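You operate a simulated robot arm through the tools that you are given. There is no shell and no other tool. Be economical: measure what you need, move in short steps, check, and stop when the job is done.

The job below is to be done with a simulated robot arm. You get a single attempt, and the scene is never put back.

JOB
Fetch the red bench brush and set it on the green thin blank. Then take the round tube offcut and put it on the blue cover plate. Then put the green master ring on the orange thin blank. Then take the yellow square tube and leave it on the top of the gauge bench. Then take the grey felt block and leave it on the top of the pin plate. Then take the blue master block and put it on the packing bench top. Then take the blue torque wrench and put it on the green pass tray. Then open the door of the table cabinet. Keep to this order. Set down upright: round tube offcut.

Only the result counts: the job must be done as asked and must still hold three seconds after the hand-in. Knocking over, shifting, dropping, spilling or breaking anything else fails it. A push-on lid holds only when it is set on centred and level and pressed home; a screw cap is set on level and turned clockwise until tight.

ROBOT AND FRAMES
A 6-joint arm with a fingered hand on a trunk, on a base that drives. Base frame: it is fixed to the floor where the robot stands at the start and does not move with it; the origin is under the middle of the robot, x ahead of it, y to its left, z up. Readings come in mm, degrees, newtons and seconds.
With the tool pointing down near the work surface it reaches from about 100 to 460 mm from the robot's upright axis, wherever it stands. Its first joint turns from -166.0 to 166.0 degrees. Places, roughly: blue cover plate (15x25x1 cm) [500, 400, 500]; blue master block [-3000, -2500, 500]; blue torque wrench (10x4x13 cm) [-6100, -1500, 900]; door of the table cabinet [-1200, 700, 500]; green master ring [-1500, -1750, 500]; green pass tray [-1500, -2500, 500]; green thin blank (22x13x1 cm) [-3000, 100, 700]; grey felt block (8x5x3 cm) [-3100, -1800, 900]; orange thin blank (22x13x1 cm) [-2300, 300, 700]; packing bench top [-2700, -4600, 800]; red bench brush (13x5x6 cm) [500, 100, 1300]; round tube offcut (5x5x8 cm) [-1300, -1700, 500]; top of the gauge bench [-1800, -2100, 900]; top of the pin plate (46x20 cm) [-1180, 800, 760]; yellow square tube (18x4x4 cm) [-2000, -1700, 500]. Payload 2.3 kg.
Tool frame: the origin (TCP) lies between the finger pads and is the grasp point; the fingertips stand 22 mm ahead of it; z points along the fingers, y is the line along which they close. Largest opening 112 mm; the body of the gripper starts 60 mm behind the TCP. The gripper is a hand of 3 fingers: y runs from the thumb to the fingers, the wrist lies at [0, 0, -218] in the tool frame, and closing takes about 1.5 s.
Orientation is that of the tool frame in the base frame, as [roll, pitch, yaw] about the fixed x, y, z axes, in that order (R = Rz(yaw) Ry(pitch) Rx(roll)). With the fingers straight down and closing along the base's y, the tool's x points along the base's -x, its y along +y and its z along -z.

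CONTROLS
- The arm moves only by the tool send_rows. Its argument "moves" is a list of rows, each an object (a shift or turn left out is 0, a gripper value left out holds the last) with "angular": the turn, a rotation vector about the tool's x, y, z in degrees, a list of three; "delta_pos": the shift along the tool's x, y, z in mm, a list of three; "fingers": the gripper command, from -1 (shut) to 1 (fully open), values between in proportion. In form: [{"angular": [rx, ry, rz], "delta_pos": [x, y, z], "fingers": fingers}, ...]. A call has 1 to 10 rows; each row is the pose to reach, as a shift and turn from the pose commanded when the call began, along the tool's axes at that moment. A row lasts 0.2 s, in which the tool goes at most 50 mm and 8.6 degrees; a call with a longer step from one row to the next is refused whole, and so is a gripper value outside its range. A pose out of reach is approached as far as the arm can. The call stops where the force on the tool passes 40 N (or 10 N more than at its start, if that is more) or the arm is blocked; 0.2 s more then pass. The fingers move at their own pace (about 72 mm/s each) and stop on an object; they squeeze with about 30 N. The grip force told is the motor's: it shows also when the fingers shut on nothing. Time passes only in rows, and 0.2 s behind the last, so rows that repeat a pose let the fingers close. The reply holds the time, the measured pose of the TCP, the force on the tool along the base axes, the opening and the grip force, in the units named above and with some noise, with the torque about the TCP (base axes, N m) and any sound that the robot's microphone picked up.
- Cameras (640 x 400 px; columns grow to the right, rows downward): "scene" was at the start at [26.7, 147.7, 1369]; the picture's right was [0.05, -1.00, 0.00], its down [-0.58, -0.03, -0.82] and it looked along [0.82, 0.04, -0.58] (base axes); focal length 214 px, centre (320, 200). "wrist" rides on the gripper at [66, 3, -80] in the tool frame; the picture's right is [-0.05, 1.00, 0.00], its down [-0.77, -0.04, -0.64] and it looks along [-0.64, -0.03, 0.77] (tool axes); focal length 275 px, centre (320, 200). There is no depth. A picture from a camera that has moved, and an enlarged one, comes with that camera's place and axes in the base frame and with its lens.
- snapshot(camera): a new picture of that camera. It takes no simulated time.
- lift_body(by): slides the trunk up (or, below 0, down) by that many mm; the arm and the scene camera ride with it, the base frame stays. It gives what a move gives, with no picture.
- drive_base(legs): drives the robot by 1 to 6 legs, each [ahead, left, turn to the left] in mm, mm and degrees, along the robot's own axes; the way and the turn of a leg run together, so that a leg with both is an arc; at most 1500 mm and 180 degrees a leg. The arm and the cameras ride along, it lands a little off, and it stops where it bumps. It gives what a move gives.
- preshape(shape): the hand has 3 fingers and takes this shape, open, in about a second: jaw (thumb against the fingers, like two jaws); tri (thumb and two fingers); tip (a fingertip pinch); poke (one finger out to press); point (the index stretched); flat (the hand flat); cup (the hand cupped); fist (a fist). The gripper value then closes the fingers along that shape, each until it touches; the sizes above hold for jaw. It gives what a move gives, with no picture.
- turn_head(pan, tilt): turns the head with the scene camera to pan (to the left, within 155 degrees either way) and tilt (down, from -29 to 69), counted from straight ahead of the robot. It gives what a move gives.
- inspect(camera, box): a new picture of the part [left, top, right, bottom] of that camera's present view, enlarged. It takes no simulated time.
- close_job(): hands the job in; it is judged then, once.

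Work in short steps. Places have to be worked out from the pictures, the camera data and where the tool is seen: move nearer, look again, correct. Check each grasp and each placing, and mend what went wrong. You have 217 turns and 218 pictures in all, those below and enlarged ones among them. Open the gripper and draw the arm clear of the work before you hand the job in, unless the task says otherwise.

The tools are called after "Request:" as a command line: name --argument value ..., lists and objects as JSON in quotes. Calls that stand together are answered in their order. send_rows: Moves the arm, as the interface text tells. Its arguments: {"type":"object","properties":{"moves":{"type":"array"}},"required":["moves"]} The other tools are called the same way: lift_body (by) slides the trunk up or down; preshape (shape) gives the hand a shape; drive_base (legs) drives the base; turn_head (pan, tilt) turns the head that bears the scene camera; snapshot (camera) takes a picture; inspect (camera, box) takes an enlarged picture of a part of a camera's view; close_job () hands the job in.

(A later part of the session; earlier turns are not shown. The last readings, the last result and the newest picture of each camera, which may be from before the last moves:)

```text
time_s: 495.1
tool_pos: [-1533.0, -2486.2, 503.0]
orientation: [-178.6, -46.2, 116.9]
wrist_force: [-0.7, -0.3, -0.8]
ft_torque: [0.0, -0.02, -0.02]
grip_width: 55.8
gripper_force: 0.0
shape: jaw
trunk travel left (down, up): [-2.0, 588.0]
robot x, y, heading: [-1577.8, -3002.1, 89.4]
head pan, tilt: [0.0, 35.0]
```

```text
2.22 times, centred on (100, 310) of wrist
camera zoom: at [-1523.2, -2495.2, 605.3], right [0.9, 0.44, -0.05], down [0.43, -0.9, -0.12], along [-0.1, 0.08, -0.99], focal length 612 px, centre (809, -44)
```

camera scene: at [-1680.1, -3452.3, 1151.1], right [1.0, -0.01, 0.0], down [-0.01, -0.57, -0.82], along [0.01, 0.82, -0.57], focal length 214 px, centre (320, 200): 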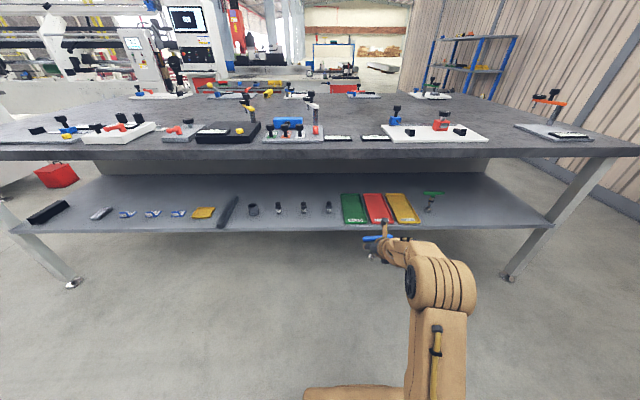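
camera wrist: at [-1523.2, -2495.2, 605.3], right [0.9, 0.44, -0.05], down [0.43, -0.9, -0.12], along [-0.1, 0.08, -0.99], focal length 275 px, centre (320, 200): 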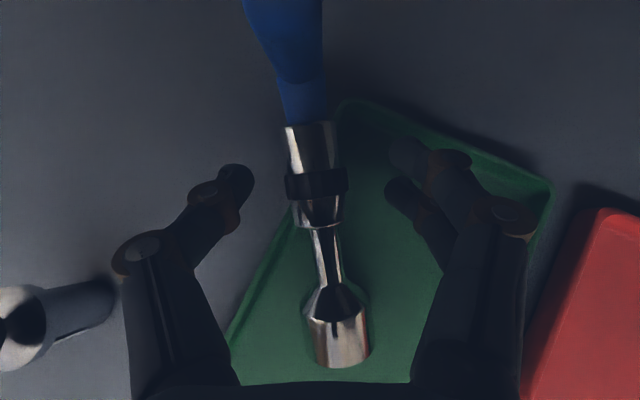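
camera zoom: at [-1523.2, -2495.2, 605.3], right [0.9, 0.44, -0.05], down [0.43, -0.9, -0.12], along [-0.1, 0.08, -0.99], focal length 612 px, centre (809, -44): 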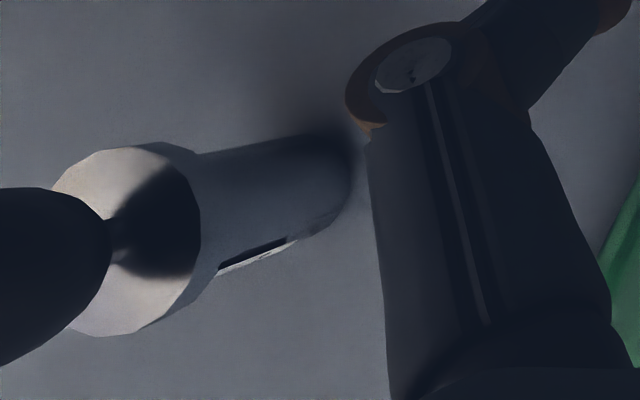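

The pin still stands. I close on the collar.

Request:
send_rows --moves '[{"delta_pos": [0, 0, 0], "fingers": -0.5}, {"delta_pos": [0, 0, 0], "fingers": -1}, {"delta_pos": [0, 0, 0]}, {"delta_pos": [0, 0, 0]}, {"delta_pos": [0, 0, 0]}]'

Request:
snapshot --camera "wrist"

```text
time_s: 496.3
tool_pos: [-1532.5, -2487.4, 502.4]
orientation: [-178.5, -46.2, 116.9]
wrist_force: [-0.7, -0.3, 0.5]
ft_torque: [0.08, 0.03, 0.07]
grip_width: 13.1
gripper_force: 30.3
shape: jaw
trunk travel left (down, up): [-2.0, 588.0]
robot x, y, heading: [-1580.1, -3006.1, 89.2]
head pan, tilt: [0.0, 35.0]
```

```text
44 pictures are left
camera wrist: at [-1523.4, -2495.5, 605.3], right [0.9, 0.44, -0.05], down [0.43, -0.9, -0.12], along [-0.1, 0.08, -0.99], focal length 275 px, centre (320, 200)
```

wrist: 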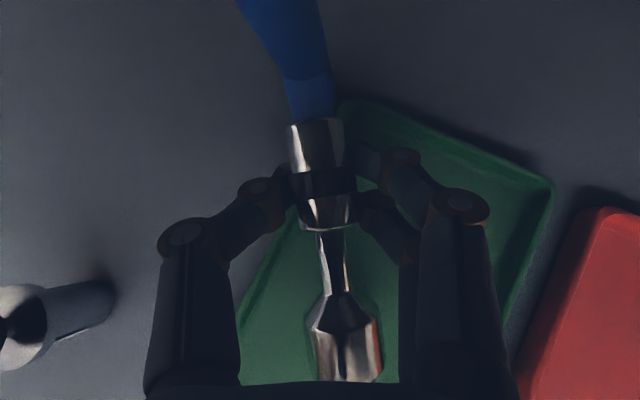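

Gripped on the collar. I lift 45 mm with the trunk (well under the bench-top limit).

Request:
lift_body --by 45

Request:
snapshot --camera "wrist"

Request:
inspect --camera "scene" --box '[260, 200, 440, 312]'

```text
time_s: 497.2
tool_pos: [-1540.3, -2503.1, 510.0]
orientation: [-175.5, -43.9, 114.5]
wrist_force: [-0.7, -0.9, -1.4]
ft_torque: [-0.03, -0.02, 0.04]
grip_width: 11.7
gripper_force: 29.7
shape: jaw
trunk travel left (down, up): [-47.0, 543.0]
robot x, y, heading: [-1579.8, -3010.0, 89.6]
head pan, tilt: [0.0, 35.0]
```

```text
43 pictures are left
camera wrist: at [-1527.1, -2505.7, 613.7], right [0.9, 0.43, -0.09], down [0.43, -0.9, -0.08], along [-0.11, 0.03, -0.99], focal length 275 px, centre (320, 200)
```

wrist: 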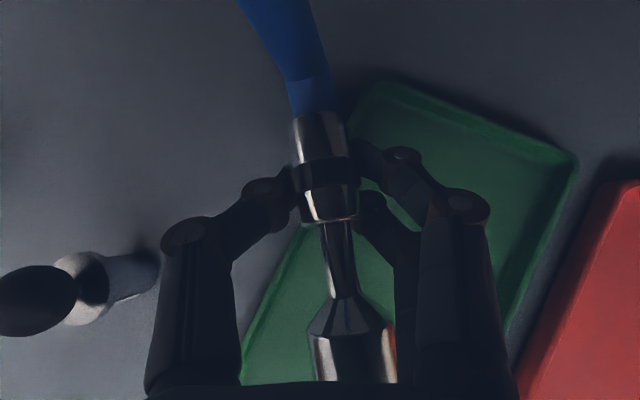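

```text
3.56 times, centred on (350, 256) of scene
camera zoom: at [-1726.2, -2979.7, 1126.4], right [1.0, -0.01, 0.0], down [0.0, -0.57, -0.82], along [0.01, 0.82, -0.57], focal length 763 px, centre (213, 1)
```

zoom: 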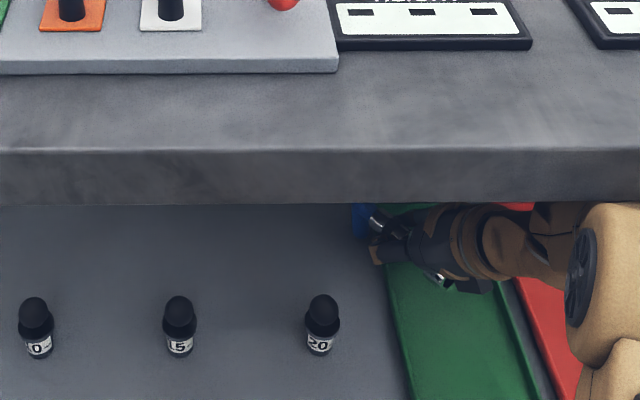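

The trunk lift was mostly absorbed (the forearm is under the bench edge). I lower 35 mm to relieve it, then tilt the hand up so the handle end rises over the rim.

Request:
lift_body --by -35

Request:
send_rows --moves '[{"angular": [0, 4, 0], "delta_pos": [2, 0, -2]}, {"angular": [0, 8, 0], "delta_pos": [4, 0, -4]}, {"angular": [0, 12, 0], "delta_pos": [6, 0, -6]}, {"angular": [0, 16, 0], "delta_pos": [6, 0, -6]}]'

Request:
snapshot --camera "wrist"

```text
time_s: 498.0
tool_pos: [-1531.7, -2484.0, 516.9]
orientation: [-178.9, -46.3, 117.0]
wrist_force: [-1.2, -0.4, 2.2]
ft_torque: [0.16, 0.06, 0.03]
grip_width: 12.0
gripper_force: 30.2
shape: jaw
trunk travel left (down, up): [-12.0, 578.0]
robot x, y, heading: [-1578.8, -3001.6, 89.5]
head pan, tilt: [0.0, 35.0]
```

```text
time_s: 499.0
tool_pos: [-1534.2, -2488.8, 520.3]
orientation: [-178.0, -62.2, 116.1]
wrist_force: [0.0, -0.8, -1.8]
ft_torque: [-0.03, -0.01, 0.01]
grip_width: 11.1
gripper_force: 29.6
shape: jaw
trunk travel left (down, up): [-12.0, 578.0]
robot x, y, heading: [-1579.7, -3002.6, 89.1]
head pan, tilt: [0.0, 35.0]
```

```text
41 pictures are left
camera wrist: at [-1510.6, -2520.9, 616.1], right [0.89, 0.45, -0.06], down [0.39, -0.84, -0.38], along [-0.22, 0.32, -0.92], focal length 275 px, centre (320, 200)
```

wrist: 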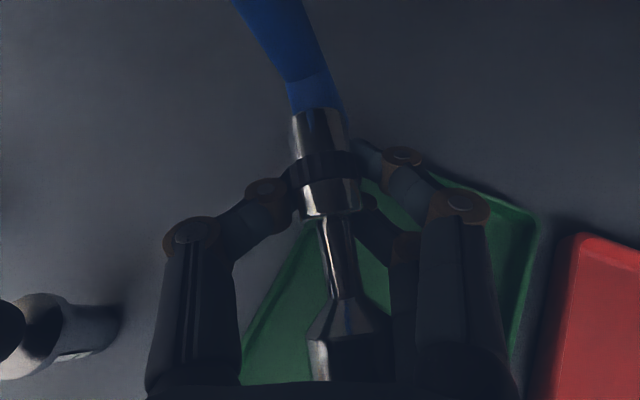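

The wrench is now off the shelf and tray. I drive back and right so that it comes over the tray's middle.

Request:
drive_base --legs '[[-60, -42, 0]]'

Request:
snapshot --camera "wrist"

Request:
inspect --camera "scene" --box '[260, 200, 440, 312]'

```text
time_s: 500.0
tool_pos: [-1491.5, -2547.9, 521.1]
orientation: [-178.0, -62.1, 116.0]
wrist_force: [-0.7, -0.4, -1.2]
ft_torque: [-0.04, -0.03, -0.02]
grip_width: 11.1
gripper_force: 30.2
shape: jaw
trunk travel left (down, up): [-12.0, 578.0]
robot x, y, heading: [-1538.6, -3066.9, 89.4]
head pan, tilt: [0.0, 35.0]
```

```text
40 pictures are left
camera wrist: at [-1468.9, -2580.7, 616.3], right [0.89, 0.45, -0.06], down [0.39, -0.84, -0.38], along [-0.22, 0.32, -0.92], focal length 275 px, centre (320, 200)
```

wrist: 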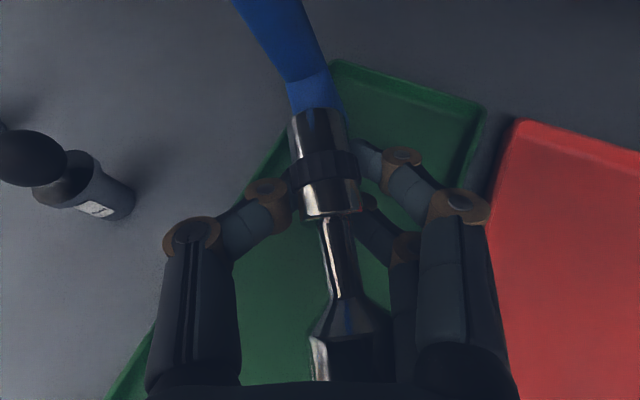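

```text
3.56 times, centred on (350, 256) of scene
camera zoom: at [-1680.8, -3031.1, 1106.1], right [1.0, -0.01, 0.0], down [-0.01, -0.57, -0.82], along [0.01, 0.82, -0.57], focal length 763 px, centre (213, 1)
```

zoom: 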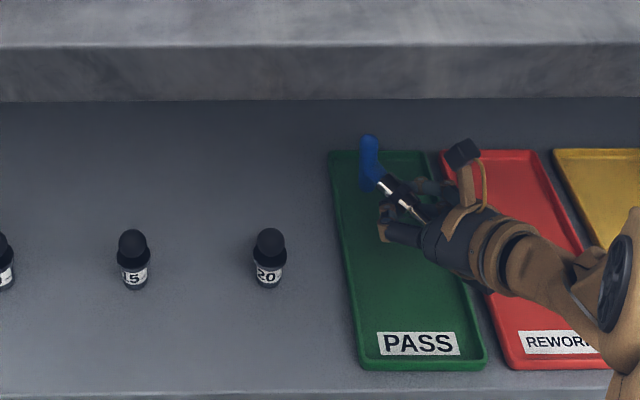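

The wrench hangs over the tray. I turn the hand to point straight ahead so the shaft lies along the tray's middle.

Request:
send_rows --moves '[{"angular": [-5.7, 0, 3]}, {"angular": [-11.5, 0, 6.1]}, {"angular": [-17.2, 0, 9.1]}, {"angular": [-22, 0, 11.7]}]'

Request:
snapshot --camera "wrist"

Request:
inspect --camera "scene" --box '[280, 200, 440, 300]'

```text
time_s: 501.0
tool_pos: [-1492.9, -2547.3, 519.8]
orientation: [-178.1, -61.7, 91.1]
wrist_force: [-0.3, -0.7, -2.3]
ft_torque: [-0.05, -0.01, -0.02]
grip_width: 10.8
gripper_force: 30.4
shape: jaw
trunk travel left (down, up): [-12.0, 578.0]
robot x, y, heading: [-1539.2, -3064.8, 89.2]
head pan, tilt: [0.0, 35.0]
```

```text
38 pictures are left
camera wrist: at [-1485.7, -2586.4, 615.6], right [1.0, 0.03, -0.06], down [0.0, -0.93, -0.38], along [-0.06, 0.38, -0.92], focal length 275 px, centre (320, 200)
```

wrist: 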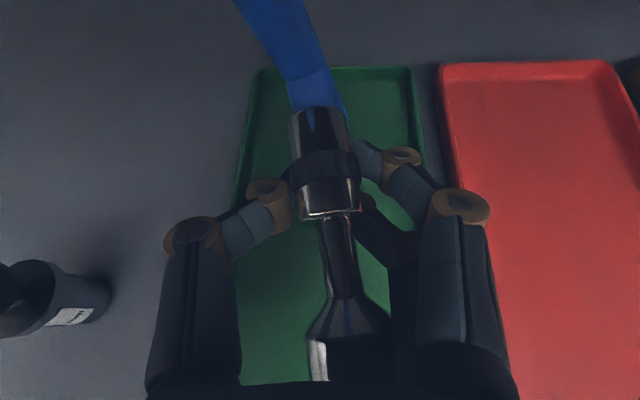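

```text
4.00 times, centred on (360, 250) of scene
camera zoom: at [-1680.7, -3031.2, 1106.1], right [1.0, -0.01, 0.0], down [-0.01, -0.57, -0.82], along [0.01, 0.82, -0.57], focal length 858 px, centre (160, 0)
```

zoom: 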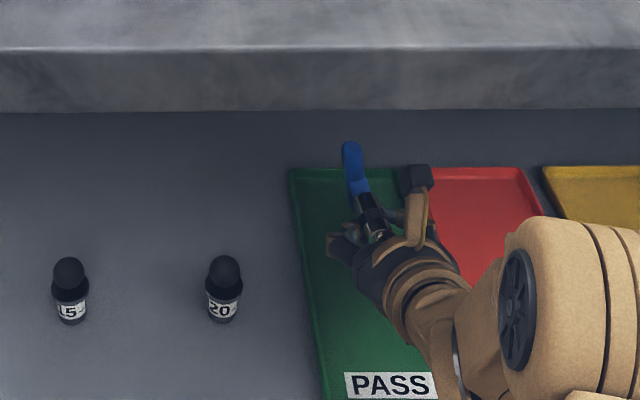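

I lower in small steps and watch the force.

Request:
send_rows --moves '[{"delta_pos": [-4.4, 0, 2.3]}, {"delta_pos": [-8.8, 0, 4.7]}, {"delta_pos": [-13.2, 0, 7]}, {"delta_pos": [-16, 0, 8.5]}]'

Request:
inspect --camera "scene" --box '[280, 200, 440, 300]'

```text
time_s: 502.0
tool_pos: [-1493.3, -2547.9, 502.3]
orientation: [-178.1, -61.7, 91.2]
wrist_force: [-0.4, 0.9, -1.2]
ft_torque: [-0.04, -0.02, 0.03]
grip_width: 10.8
gripper_force: 30.2
shape: jaw
trunk travel left (down, up): [-12.0, 578.0]
robot x, y, heading: [-1537.5, -3062.7, 89.3]
head pan, tilt: [0.0, 35.0]
```

```text
4.00 times, centred on (360, 250) of scene
camera zoom: at [-1680.8, -3031.2, 1106.1], right [1.0, -0.01, 0.0], down [-0.01, -0.57, -0.82], along [0.01, 0.82, -0.57], focal length 858 px, centre (160, 0)
```

zoom: 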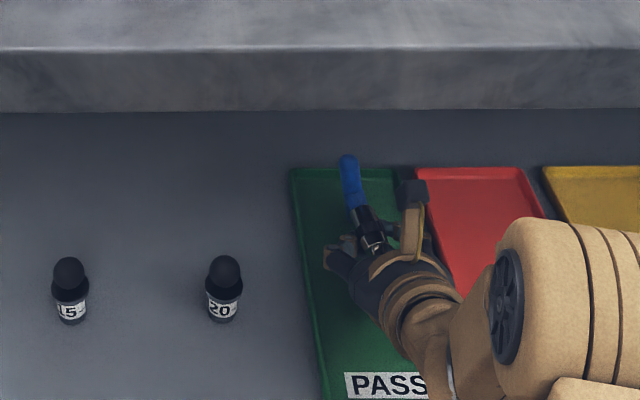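

Still no contact; I continue.

Request:
send_rows --moves '[{"delta_pos": [-3.5, 0, 1.9]}, {"delta_pos": [-7, 0, 3.7]}, {"delta_pos": [-10.5, 0, 5.6]}, {"delta_pos": [-14, 0, 7.5]}]'

Request:
snapshot --camera "wrist"

```text
time_s: 503.0
tool_pos: [-1492.8, -2548.6, 486.5]
orientation: [-178.1, -61.7, 91.2]
wrist_force: [0.4, 0.9, -2.1]
ft_torque: [-0.01, -0.01, 0.01]
grip_width: 5.2
gripper_force: 30.0
shape: jaw
trunk travel left (down, up): [-12.0, 578.0]
robot x, y, heading: [-1541.5, -3065.7, 89.4]
head pan, tilt: [0.0, 35.0]
```

```text
35 pictures are left
camera wrist: at [-1486.6, -2586.9, 582.1], right [1.0, 0.03, -0.06], down [0.01, -0.93, -0.38], along [-0.06, 0.38, -0.92], focal length 275 px, centre (320, 200)
```

wrist: 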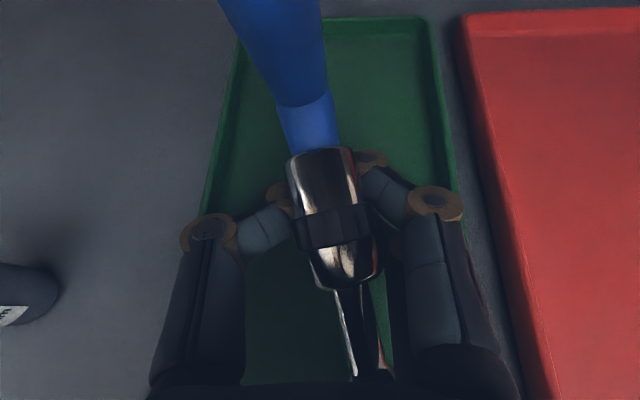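

Contact pushed the wrench back in the grip; it now rests partly over the fingers. I open slowly to let it down into the tray.

Request:
send_rows --moves '[{"delta_pos": [0, 0, 0], "fingers": -0.7}, {"delta_pos": [0, 0, 0], "fingers": -0.5}, {"delta_pos": [0, 0, 0], "fingers": -0.3}, {"delta_pos": [0, 0, 0], "fingers": -0.1}, {"delta_pos": [0, 0, 0]}]'

Request:
snapshot --camera "wrist"

Request:
inspect --camera "scene" --box '[280, 200, 440, 300]'

```text
time_s: 504.2
tool_pos: [-1493.2, -2547.7, 486.5]
orientation: [-178.1, -61.8, 91.3]
wrist_force: [-1.4, -0.5, 3.7]
ft_torque: [0.06, -0.1, 0.01]
grip_width: 49.3
gripper_force: 0.1
shape: jaw
trunk travel left (down, up): [-12.0, 578.0]
robot x, y, heading: [-1541.1, -3063.3, 89.3]
head pan, tilt: [0.0, 35.0]
```

```text
34 pictures are left
camera wrist: at [-1486.8, -2587.1, 582.7], right [1.0, 0.03, -0.06], down [0.01, -0.93, -0.38], along [-0.06, 0.38, -0.92], focal length 275 px, centre (320, 200)
```

wrist: 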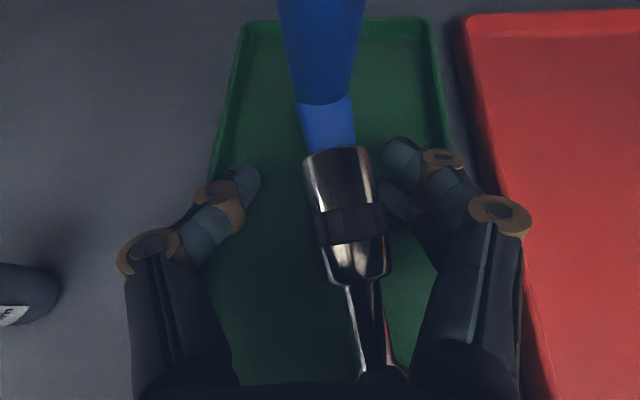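

```text
4.00 times, centred on (360, 250) of scene
camera zoom: at [-1680.9, -3031.7, 1106.1], right [1.0, -0.01, 0.0], down [-0.01, -0.57, -0.82], along [0.01, 0.82, -0.57], focal length 858 px, centre (160, 0)
```

zoom: 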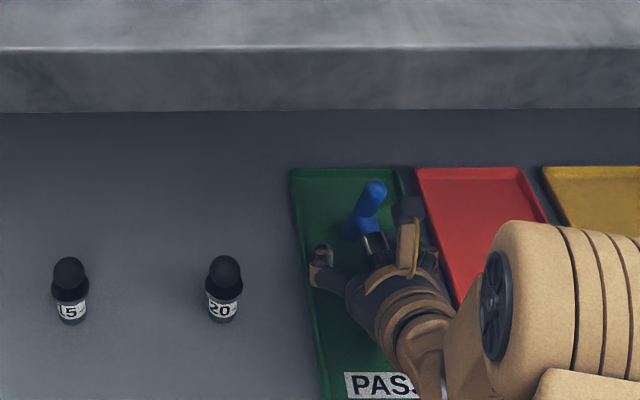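

The wrench now rests in the tray, leaning on the right finger. I open wider and raise the hand straight up out of the way.

Request:
send_rows --moves '[{"delta_pos": [0, 0, 0], "fingers": 0.1}, {"delta_pos": [4, 0, -2]}, {"delta_pos": [11, 0, -6]}, {"delta_pos": [22, 0, -12]}, {"delta_pos": [33, 0, -18]}]'

Request:
snapshot --camera "wrist"

Request:
inspect --camera "scene" --box '[280, 200, 440, 300]'

```text
time_s: 505.4
tool_pos: [-1490.9, -2549.3, 524.9]
orientation: [-177.9, -61.6, 91.2]
wrist_force: [-0.4, 0.3, -1.1]
ft_torque: [0.01, -0.04, 0.01]
grip_width: 61.1
gripper_force: 0.1
shape: jaw
trunk travel left (down, up): [-12.0, 578.0]
robot x, y, heading: [-1536.7, -3064.6, 89.2]
head pan, tilt: [0.0, 35.0]
```

```text
32 pictures are left
camera wrist: at [-1484.1, -2587.1, 621.0], right [1.0, 0.03, -0.06], down [0.01, -0.93, -0.38], along [-0.06, 0.38, -0.92], focal length 275 px, centre (320, 200)
```

wrist: 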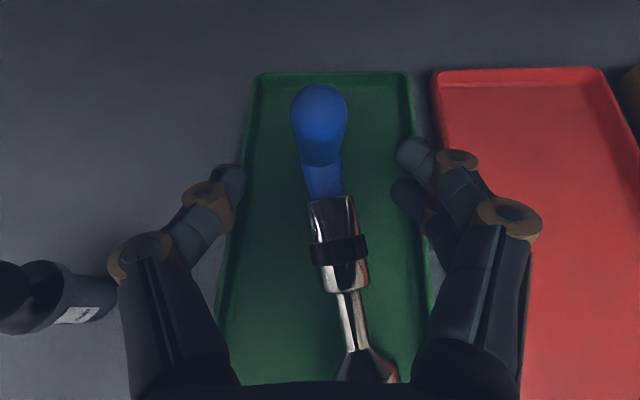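

```text
4.00 times, centred on (360, 250) of scene
camera zoom: at [-1680.8, -3031.4, 1106.1], right [1.0, -0.01, 0.0], down [-0.01, -0.57, -0.82], along [0.01, 0.82, -0.57], focal length 858 px, centre (160, 0)
```

zoom: 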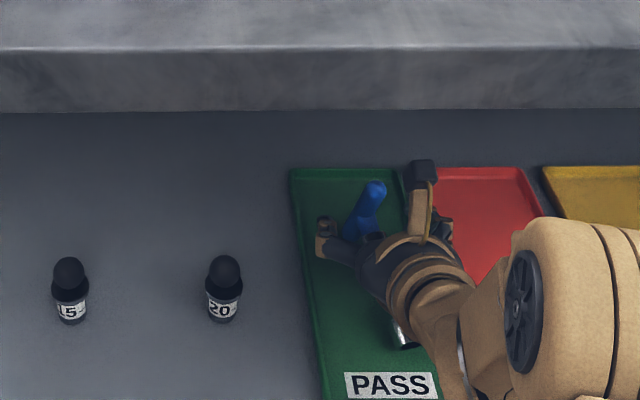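

The wrench stays in the tray. I back straight out and verify.

Request:
drive_base --legs '[[-330, 0, 0]]'

Request:
inspect --camera "scene" --box '[290, 180, 450, 280]'

```text
time_s: 507.6
tool_pos: [-1502.4, -2882.1, 524.3]
orientation: [-177.9, -61.6, 92.4]
wrist_force: [-0.4, 0.4, 0.3]
ft_torque: [-0.05, -0.01, 0.02]
grip_width: 61.1
gripper_force: 0.0
shape: jaw
trunk travel left (down, up): [-12.0, 578.0]
robot x, y, heading: [-1542.2, -3397.0, 90.6]
head pan, tilt: [0.0, 35.0]
```

```text
4.00 times, centred on (370, 230) of scene
camera zoom: at [-1682.0, -3369.2, 1106.1], right [1.0, 0.01, 0.0], down [0.01, -0.57, -0.82], along [-0.01, 0.82, -0.57], focal length 858 px, centre (120, 80)
```

zoom: 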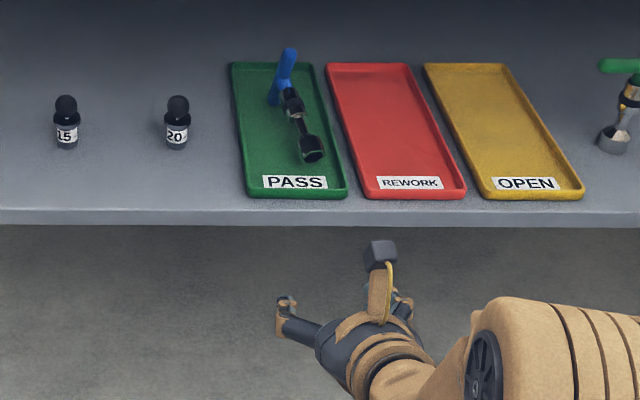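

The wrench lies wholly within the green tray. Last, the cabinet door: I drive round the bench's east end to the cabinet.

Request:
drive_base --legs '[[0, -820, -0.6], [0, -800, 0], [1350, 0, 0], [1300, 0, 0], [0, 720, 0], [0, 720, 0]]'

Request:
snapshot --camera "scene"

```text
time_s: 535.0
tool_pos: [-1390.7, -270.1, 525.3]
orientation: [-178.0, -61.7, 92.9]
wrist_force: [-0.3, -0.6, -0.4]
ft_torque: [0.01, -0.03, 0.0]
grip_width: 61.0
gripper_force: 0.0
shape: jaw
trunk travel left (down, up): [-12.0, 578.0]
robot x, y, heading: [-1421.3, -785.0, 91.1]
head pan, tilt: [0.0, 35.0]
```

```text
29 pictures are left
camera scene: at [-1565.7, -757.7, 1106.1], right [1.0, 0.02, 0.0], down [0.01, -0.57, -0.82], along [-0.02, 0.82, -0.57], focal length 214 px, centre (320, 200)
```

scene: 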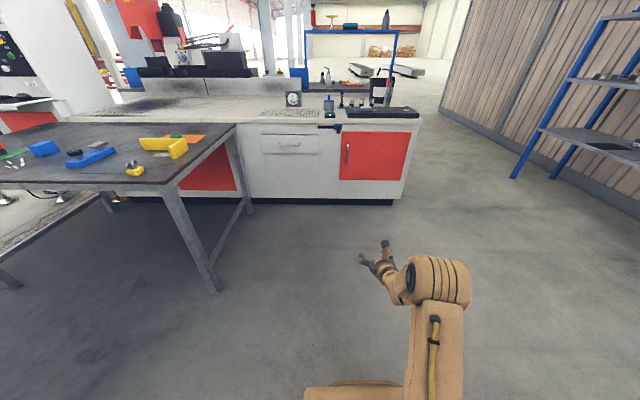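

Door: red, handle a vertical bar near (−1410, 666, 525); hinge on the right near x≈−965. I drive up to it, with the hand already at the right height.

Request:
drive_base --legs '[[820, 14, -1.1]]'

Request:
snapshot --camera "scene"

Request:
snapshot --camera "wrist"

```text
time_s: 539.4
tool_pos: [-1381.4, 542.0, 525.0]
orientation: [-178.0, -61.7, 90.6]
wrist_force: [-0.5, 0.8, -0.8]
ft_torque: [-0.03, 0.0, 0.0]
grip_width: 61.0
gripper_force: 0.0
shape: jaw
trunk travel left (down, up): [-12.0, 578.0]
robot x, y, heading: [-1434.6, 29.9, 88.8]
head pan, tilt: [0.0, 35.0]
```

```text
28 pictures are left
camera scene: at [-1576.8, 59.9, 1106.1], right [1.0, -0.02, 0.0], down [-0.01, -0.57, -0.82], along [0.02, 0.82, -0.57], focal length 214 px, centre (320, 200)
```

scene: 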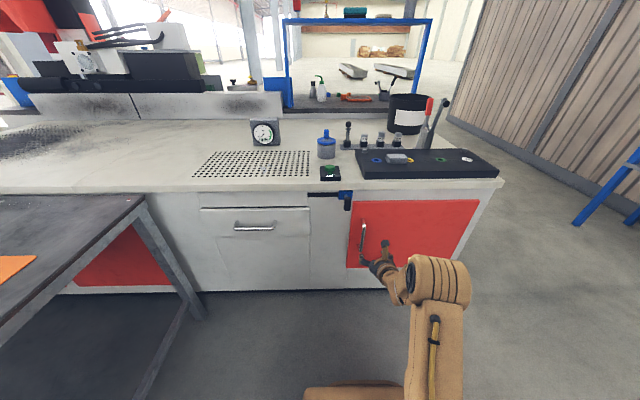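

```text
27 pictures are left
camera wrist: at [-1375.6, 502.3, 620.9], right [1.0, 0.02, -0.06], down [0.0, -0.93, -0.38], along [-0.06, 0.38, -0.92], focal length 275 px, centre (320, 200)
```

wrist: 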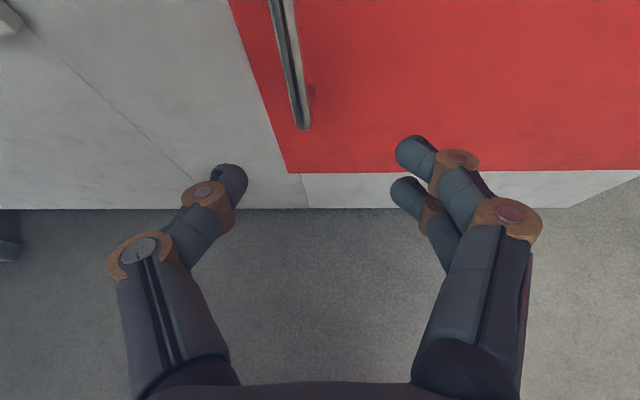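

Door face y≈666; handle bar x≈−1398, y≈630, z 457–603. I drive 84 mm ahead and 19 mm left to straddle it.

Request:
drive_base --legs '[[0, 19, 0], [82, 0, 0]]'

Request:
snapshot --camera "wrist"

```text
time_s: 540.8
tool_pos: [-1397.0, 625.1, 525.5]
orientation: [-178.0, -61.7, 90.4]
wrist_force: [-0.6, 0.0, -0.7]
ft_torque: [0.0, -0.03, 0.02]
grip_width: 61.0
gripper_force: 0.1
shape: jaw
trunk travel left (down, up): [-12.0, 578.0]
robot x, y, heading: [-1451.0, 110.8, 88.5]
head pan, tilt: [0.0, 35.0]
```

```text
26 pictures are left
camera wrist: at [-1391.2, 585.7, 620.9], right [1.0, 0.02, -0.06], down [-0.01, -0.93, -0.38], along [-0.06, 0.38, -0.92], focal length 275 px, centre (320, 200)
```

wrist: 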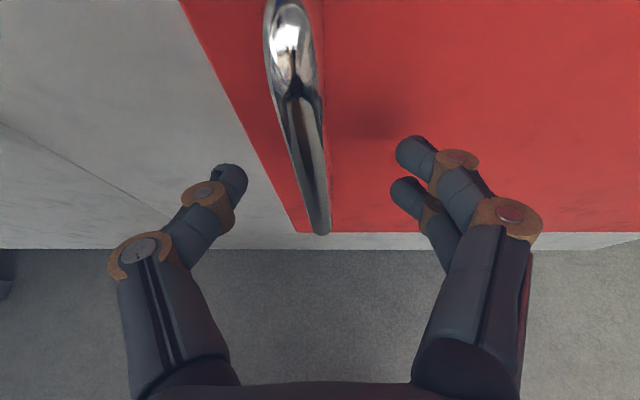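

The bar is between the fingers. I close.

Request:
send_rows --moves '[{"delta_pos": [0, 0, 0], "fingers": -1}, {"delta_pos": [0, 0, 0]}, {"delta_pos": [0, 0, 0]}, {"delta_pos": [0, 0, 0]}, {"delta_pos": [0, 0, 0]}]'

Request:
snapshot --camera "wrist"

```text
time_s: 542.0
tool_pos: [-1397.2, 624.0, 525.5]
orientation: [-178.0, -61.8, 90.6]
wrist_force: [-0.2, -0.9, -1.0]
ft_torque: [-0.09, -0.02, 0.03]
grip_width: 7.7
gripper_force: 30.1
shape: jaw
trunk travel left (down, up): [-12.0, 578.0]
robot x, y, heading: [-1455.9, 111.6, 88.8]
head pan, tilt: [0.0, 35.0]
```

```text
25 pictures are left
camera wrist: at [-1391.3, 585.8, 620.8], right [1.0, 0.02, -0.06], down [-0.01, -0.93, -0.38], along [-0.06, 0.38, -0.92], focal length 275 px, centre (320, 200)
```

wrist: 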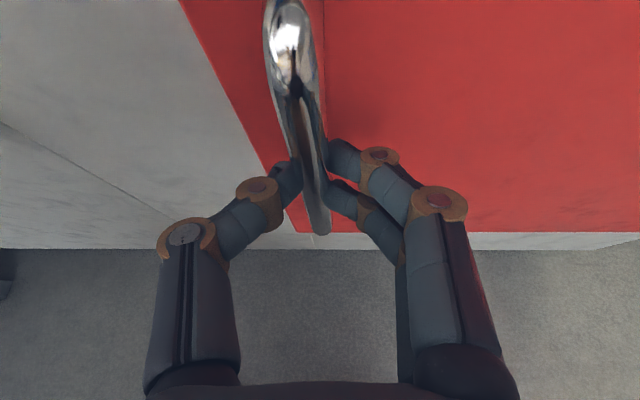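

Held. I start pulling along the door's arc about its hinge (≈(−965, 666)): first 8°.

Request:
drive_base --legs '[[-34, -39, 4], [-34, -39, 4]]'

Request:
snapshot --camera "wrist"

```text
time_s: 543.5
tool_pos: [-1388.2, 561.9, 525.8]
orientation: [-177.8, -61.6, 98.2]
wrist_force: [19.0, 5.7, 0.4]
ft_torque: [0.0, -0.26, -0.35]
grip_width: 6.6
gripper_force: 30.0
shape: jaw
trunk travel left (down, up): [-12.0, 578.0]
robot x, y, heading: [-1371.4, 43.7, 96.5]
head pan, tilt: [0.0, 35.0]
```

```text
24 pictures are left
camera wrist: at [-1376.4, 524.0, 620.8], right [0.99, 0.15, -0.06], down [0.12, -0.92, -0.38], along [-0.11, 0.37, -0.92], focal length 275 px, centre (320, 200)
```

wrist: 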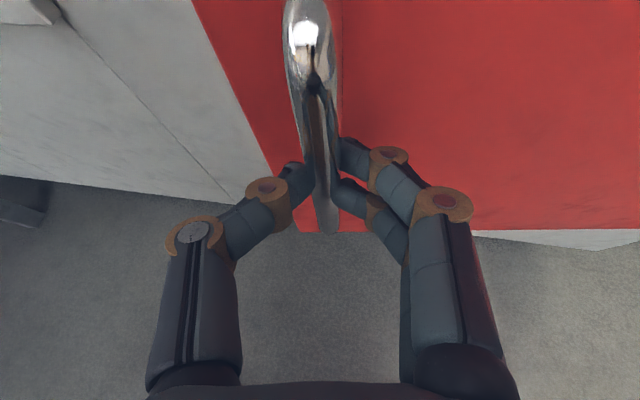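

The door follows. I continue the arc in 6° steps.

Request:
drive_base --legs '[[-49, -61, 6], [-49, -61, 6], [-49, -61, 6]]'

Request:
snapshot --camera "wrist"

```text
time_s: 545.8
tool_pos: [-1333.6, 438.3, 524.8]
orientation: [-177.6, -61.8, 116.0]
wrist_force: [21.9, 14.3, 5.6]
ft_torque: [0.21, -0.3, -0.35]
grip_width: 5.8
gripper_force: 30.6
shape: jaw
trunk travel left (down, up): [-12.0, 578.0]
robot x, y, heading: [-1161.3, -46.2, 114.2]
head pan, tilt: [0.0, 35.0]
```

```text
23 pictures are left
camera wrist: at [-1310.4, 405.8, 621.3], right [0.89, 0.45, -0.06], down [0.4, -0.84, -0.38], along [-0.22, 0.31, -0.92], focal length 275 px, centre (320, 200)
```

wrist: 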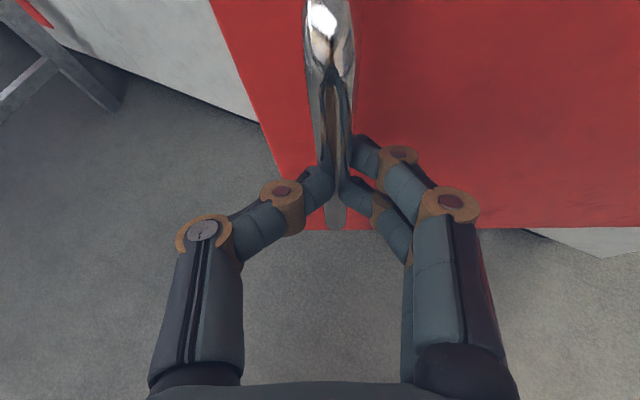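

The door is at about 26°; the force points toward the hinge, so I tighten the arc (pivot ≈(−1010, 650)) and continue 24° more.

Request:
drive_base --legs '[[-43, -68, 6], [-44, -61, 6], [-44, -61, 6], [-44, -61, 6]]'

Request:
snapshot --camera "wrist"

```text
time_s: 548.8
tool_pos: [-1215.6, 332.0, 525.5]
orientation: [-178.0, -61.9, 140.7]
wrist_force: [-0.5, -0.4, 3.7]
ft_torque: [0.05, 0.01, 0.04]
grip_width: 5.6
gripper_force: 30.0
shape: jaw
trunk travel left (down, up): [-12.0, 578.0]
robot x, y, heading: [-854.4, -37.0, 138.9]
head pan, tilt: [0.0, 35.0]
```

```text
22 pictures are left
camera wrist: at [-1181.2, 312.2, 621.5], right [0.63, 0.78, -0.06], down [0.71, -0.6, -0.38], along [-0.33, 0.2, -0.92], focal length 275 px, centre (320, 200)
```

wrist: 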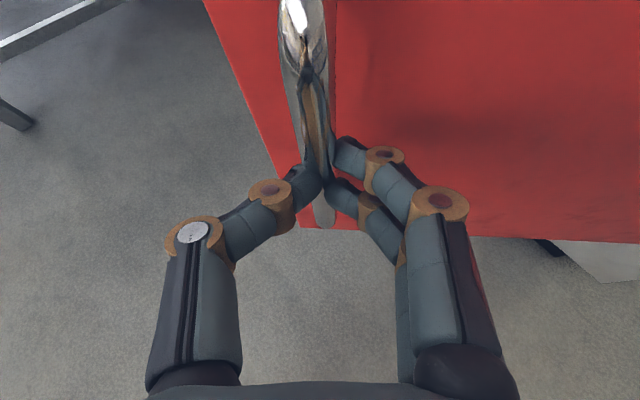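

About 50° open with no strain. I continue another 30°.

Request:
drive_base --legs '[[-43, -60, 6], [-43, -60, 6], [-43, -60, 6], [-43, -60, 6], [-43, -60, 6]]'

Request:
snapshot --camera "wrist"

Request:
snapshot --camera "scene"

```text
time_s: 552.4
tool_pos: [-1034.6, 273.9, 525.0]
orientation: [-178.1, -61.8, 170.9]
wrist_force: [0.4, -0.1, 0.1]
ft_torque: [-0.05, 0.02, -0.01]
grip_width: 0.6
gripper_force: 30.1
shape: jaw
trunk travel left (down, up): [-12.0, 578.0]
robot x, y, heading: [-535.1, 134.5, 168.7]
head pan, tilt: [0.0, 35.0]
```

```text
21 pictures are left
camera wrist: at [-993.5, 274.0, 621.2], right [0.15, 0.99, -0.06], down [0.91, -0.16, -0.38], along [-0.38, 0.0, -0.92], focal length 275 px, centre (320, 200)
```

wrist: 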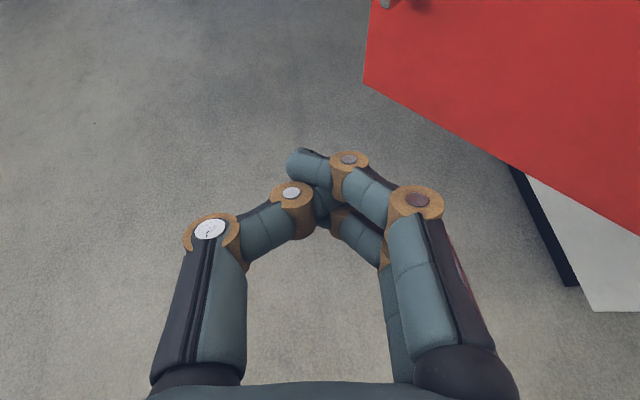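

```text
20 pictures are left
camera scene: at [-590.0, 4.3, 1106.1], right [0.19, 0.98, 0.0], down [0.56, -0.11, -0.82], along [-0.8, 0.15, -0.57], focal length 214 px, centre (320, 200)
```

scene: 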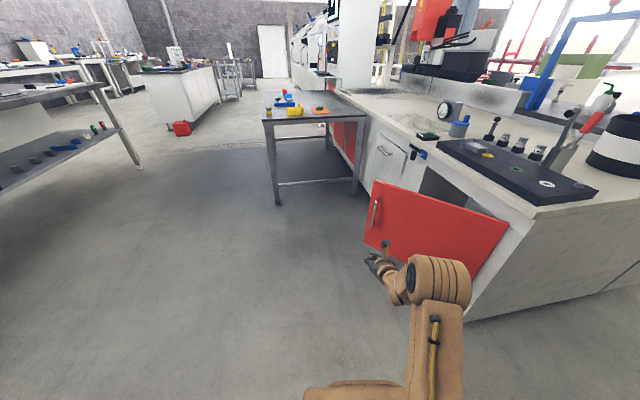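

The fingers slipped off with the door roughly 45° open. I'll go round to its inner side and push it farther. First I withdraw south, turn north and move west.

Request:
drive_base --legs '[[-150, 600, 0], [0, 0, -78.7], [0, 950, 0]]'

Request:
snapshot --camera "scene"

```text
time_s: 563.7
tool_pos: [-1426.7, 21.4, 524.7]
orientation: [-178.0, -61.9, 93.7]
wrist_force: [0.1, 0.4, 0.5]
ft_torque: [-0.02, -0.01, 0.01]
grip_width: 0.3
gripper_force: 29.8
shape: jaw
trunk travel left (down, up): [-12.0, 578.0]
robot x, y, heading: [-1455.3, -497.5, 92.1]
head pan, tilt: [0.0, 35.0]
```

```text
19 pictures are left
camera scene: at [-1594.9, -470.4, 1106.1], right [1.0, 0.03, 0.0], down [0.02, -0.57, -0.82], along [-0.03, 0.82, -0.57], focal length 214 px, centre (320, 200)
```

scene: 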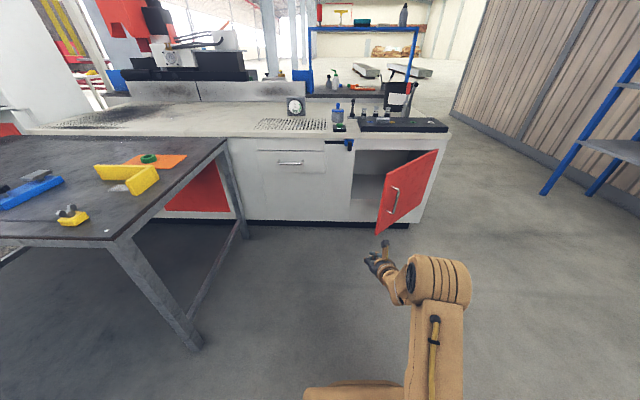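

The door stands about 45° open with its free edge near (−1326, 350). I move the hand in past the edge on the inner side, then push right.

Request:
drive_base --legs '[[450, 0, 0], [0, -200, 0]]'

Request:
snapshot --camera "scene"

```text
time_s: 567.1
tool_pos: [-1366.6, 471.2, 524.7]
orientation: [-178.4, -61.5, 96.0]
wrist_force: [-9.8, -8.5, 7.5]
ft_torque: [-0.15, -0.92, -1.22]
grip_width: 0.4
gripper_force: 30.1
shape: jaw
trunk travel left (down, up): [-12.0, 578.0]
robot x, y, heading: [-1377.4, -39.9, 92.7]
head pan, tilt: [0.0, 35.0]
stopped in leg 2: the force on the tool passed its limit at 133 N (the readings are from after the stop); the commanded pose is now the measured one
```

```text
18 pictures are left
camera scene: at [-1522.6, -22.0, 1106.0], right [1.0, 0.05, 0.0], down [0.03, -0.57, -0.82], along [-0.04, 0.82, -0.57], focal length 214 px, centre (320, 200)
```

scene: 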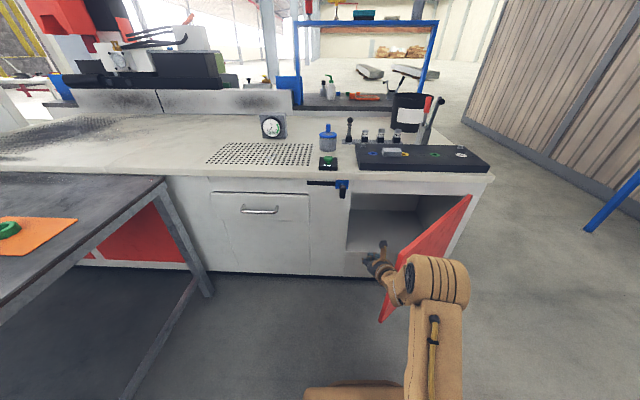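

The hand met the door's inner face with a bump. I push on gently with the arm instead.

Request:
send_rows --moves '[{"delta_pos": [0, 10, 0]}, {"delta_pos": [0, 20, 0]}, {"delta_pos": [0, 30, 0]}, {"delta_pos": [0, 42, 0]}, {"delta_pos": [0, 54, 0]}, {"delta_pos": [0, 66, 0]}, {"delta_pos": [0, 80, 0]}, {"delta_pos": [0, 95, 0]}, {"delta_pos": [0, 110, 0]}]'

Request:
snapshot --camera "scene"

```text
time_s: 567.5
tool_pos: [-1367.9, 468.9, 523.8]
orientation: [-178.4, -61.4, 96.7]
wrist_force: [-17.6, -14.4, 12.4]
ft_torque: [-0.27, -1.61, -2.24]
grip_width: 0.6
gripper_force: 30.2
shape: jaw
trunk travel left (down, up): [-12.0, 578.0]
robot x, y, heading: [-1378.4, -46.0, 92.9]
head pan, tilt: [0.0, 35.0]
stopped in row 1: the force on the tool passed its limit at 53 N (the readings are from after the stop); the commanded pose is now the measured one
```

```text
17 pictures are left
camera scene: at [-1524.0, -24.0, 1106.0], right [1.0, 0.05, 0.0], down [0.03, -0.57, -0.82], along [-0.04, 0.82, -0.57], focal length 214 px, centre (320, 200)
```

scene: 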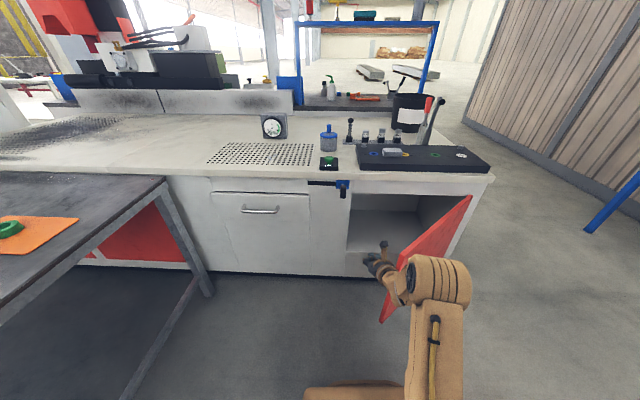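

The resisting force runs along the door, so I look closely at the contact.

Request:
inspect --camera "scene" --box '[330, 180, 490, 340]'

Request:
snapshot --camera "wrist"

```text
2.50 times, centred on (410, 260) of scene
camera zoom: at [-1524.0, -24.0, 1106.0], right [1.0, 0.05, 0.0], down [0.03, -0.57, -0.82], along [-0.04, 0.82, -0.57], focal length 536 px, centre (95, 50)
```

zoom: 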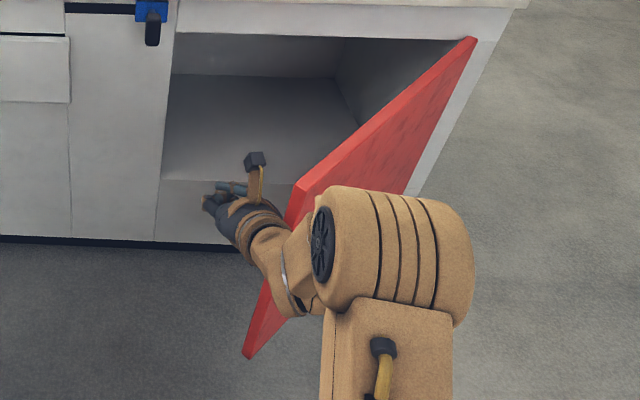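

```text
15 pictures are left
camera wrist: at [-1357.8, 431.7, 620.1], right [0.99, 0.12, -0.05], down [0.09, -0.92, -0.37], along [-0.09, 0.36, -0.93], focal length 275 px, centre (320, 200)
```

wrist: 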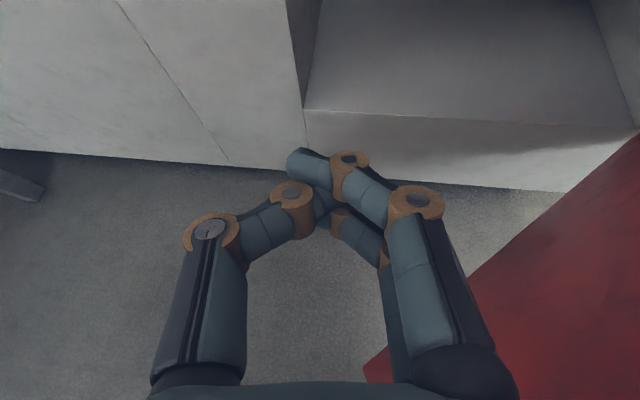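

The forearm is crossing the door's top corner. I back off so that only the fingers engage just inside the free edge.

Request:
drive_base --legs '[[0, 35, 0], [-78, 0, 0]]'

Request:
inspect --camera "scene" --box '[330, 180, 490, 340]'

```text
time_s: 569.0
tool_pos: [-1395.7, 389.0, 521.0]
orientation: [-178.1, -61.2, 96.1]
wrist_force: [0.2, 0.8, -0.1]
ft_torque: [-0.02, 0.02, -0.04]
grip_width: 0.2
gripper_force: 30.3
shape: jaw
trunk travel left (down, up): [-12.0, 578.0]
robot x, y, heading: [-1408.1, -125.7, 92.9]
head pan, tilt: [0.0, 35.0]
```

```text
2.50 times, centred on (410, 260) of scene
camera zoom: at [-1552.2, -101.8, 1106.1], right [1.0, 0.05, 0.0], down [0.03, -0.57, -0.82], along [-0.04, 0.82, -0.57], focal length 536 px, centre (95, 50)
```

zoom: 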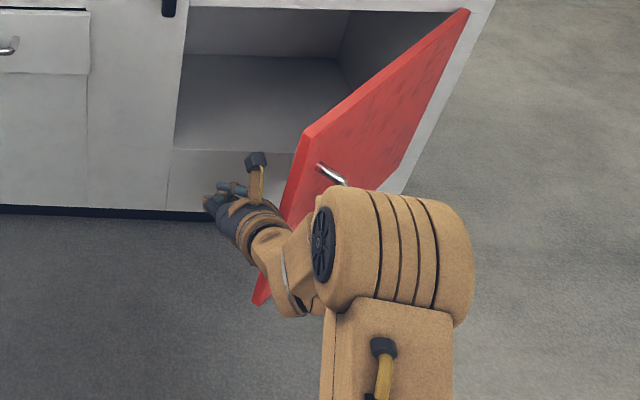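

Now only the fingers reach past the edge. I push: first sideways to contact, then along the door's arc.

Request:
send_rows --moves '[{"delta_pos": [0, 14, 0]}, {"delta_pos": [0, 28, 0]}, {"delta_pos": [0, 40, 0]}, {"delta_pos": [0, 50, 0]}, {"delta_pos": [0, 60, 0]}, {"delta_pos": [-2, 70, -4]}, {"delta_pos": [-4, 80, -8]}, {"delta_pos": [-7, 89, -13]}, {"delta_pos": [-10, 98, -18]}, {"delta_pos": [-13, 107, -24]}]'

Request:
inspect --camera "scene" --box '[330, 180, 490, 340]'

```text
time_s: 571.2
tool_pos: [-1287.3, 374.7, 519.3]
orientation: [-178.1, -61.2, 96.0]
wrist_force: [-1.0, -0.2, 0.5]
ft_torque: [0.0, -0.01, -0.02]
grip_width: 0.2
gripper_force: 29.7
shape: jaw
trunk travel left (down, up): [-12.0, 578.0]
robot x, y, heading: [-1410.0, -123.2, 92.9]
head pan, tilt: [0.0, 35.0]
```

```text
2.50 times, centred on (410, 260) of scene
camera zoom: at [-1552.1, -101.8, 1106.1], right [1.0, 0.05, 0.0], down [0.03, -0.57, -0.82], along [-0.04, 0.82, -0.57], focal length 536 px, centre (95, 50)
```

zoom: 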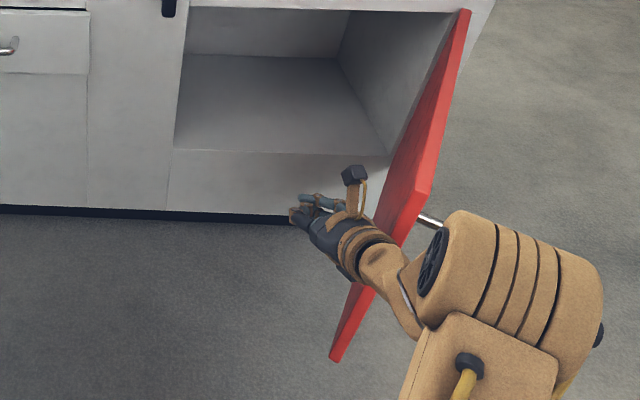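

The door is now about 60° open. I continue pushing along the arc.

Request:
send_rows --moves '[{"delta_pos": [-3, 9, -6]}, {"delta_pos": [-6, 18, -12]}, {"delta_pos": [-9, 27, -17]}, {"delta_pos": [-12, 36, -22]}, {"delta_pos": [-15, 45, -27]}, {"delta_pos": [-18, 55, -32]}, {"delta_pos": [-20, 65, -36]}, {"delta_pos": [-22, 75, -40]}, {"delta_pos": [-24, 85, -43]}]'

Request:
inspect --camera "scene" --box '[330, 180, 490, 340]'

```text
time_s: 573.2
tool_pos: [-1194.8, 339.1, 519.1]
orientation: [-178.1, -61.0, 96.1]
wrist_force: [-0.2, -1.1, 0.4]
ft_torque: [0.01, 0.01, 0.01]
grip_width: 0.5
gripper_force: 30.2
shape: jaw
trunk travel left (down, up): [-12.0, 578.0]
robot x, y, heading: [-1407.0, -125.1, 92.9]
head pan, tilt: [0.0, 35.0]
```

```text
2.50 times, centred on (410, 260) of scene
camera zoom: at [-1552.2, -101.9, 1106.1], right [1.0, 0.05, 0.0], down [0.03, -0.57, -0.82], along [-0.04, 0.82, -0.57], focal length 536 px, centre (95, 50)
```

zoom: 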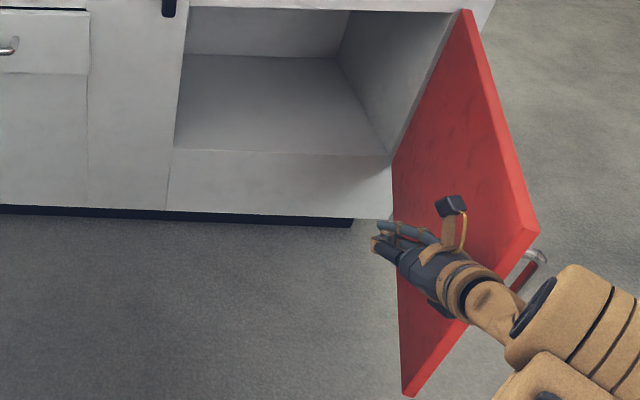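

The door is about 70–75° open. I withdraw the hand to the left, then back.

Request:
drive_base --legs '[[0, 110, 0], [-500, 0, 0]]'

Request:
turn_head --pan -10 --tilt 30

Request:
snapshot --camera "scene"

```text
time_s: 577.0
tool_pos: [-1280.5, -167.5, 519.0]
orientation: [-178.1, -61.2, 97.4]
wrist_force: [-0.1, 0.0, 0.0]
ft_torque: [0.01, -0.02, -0.01]
grip_width: 0.1
gripper_force: 30.5
shape: jaw
trunk travel left (down, up): [-12.0, 578.0]
robot x, y, heading: [-1484.3, -636.4, 94.1]
head pan, tilt: [0.0, 35.0]
```

```text
time_s: 577.7
tool_pos: [-1281.0, -167.4, 517.9]
orientation: [-178.0, -61.2, 97.3]
wrist_force: [0.3, 0.0, -0.4]
ft_torque: [-0.01, 0.01, 0.01]
grip_width: 0.1
gripper_force: 30.3
shape: jaw
trunk travel left (down, up): [-12.0, 578.0]
robot x, y, heading: [-1484.8, -633.1, 94.5]
head pan, tilt: [-10.0, 30.0]
```

```text
11 pictures are left
camera scene: at [-1613.1, -613.4, 1113.9], right [0.99, -0.1, 0.0], down [-0.05, -0.5, -0.87], along [0.09, 0.86, -0.5], focal length 214 px, centre (320, 200)
```

scene: 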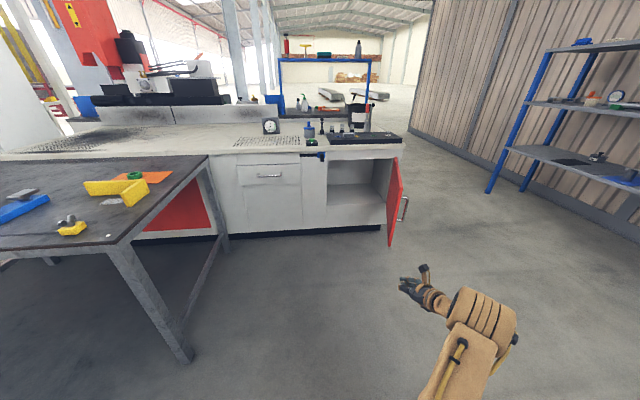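

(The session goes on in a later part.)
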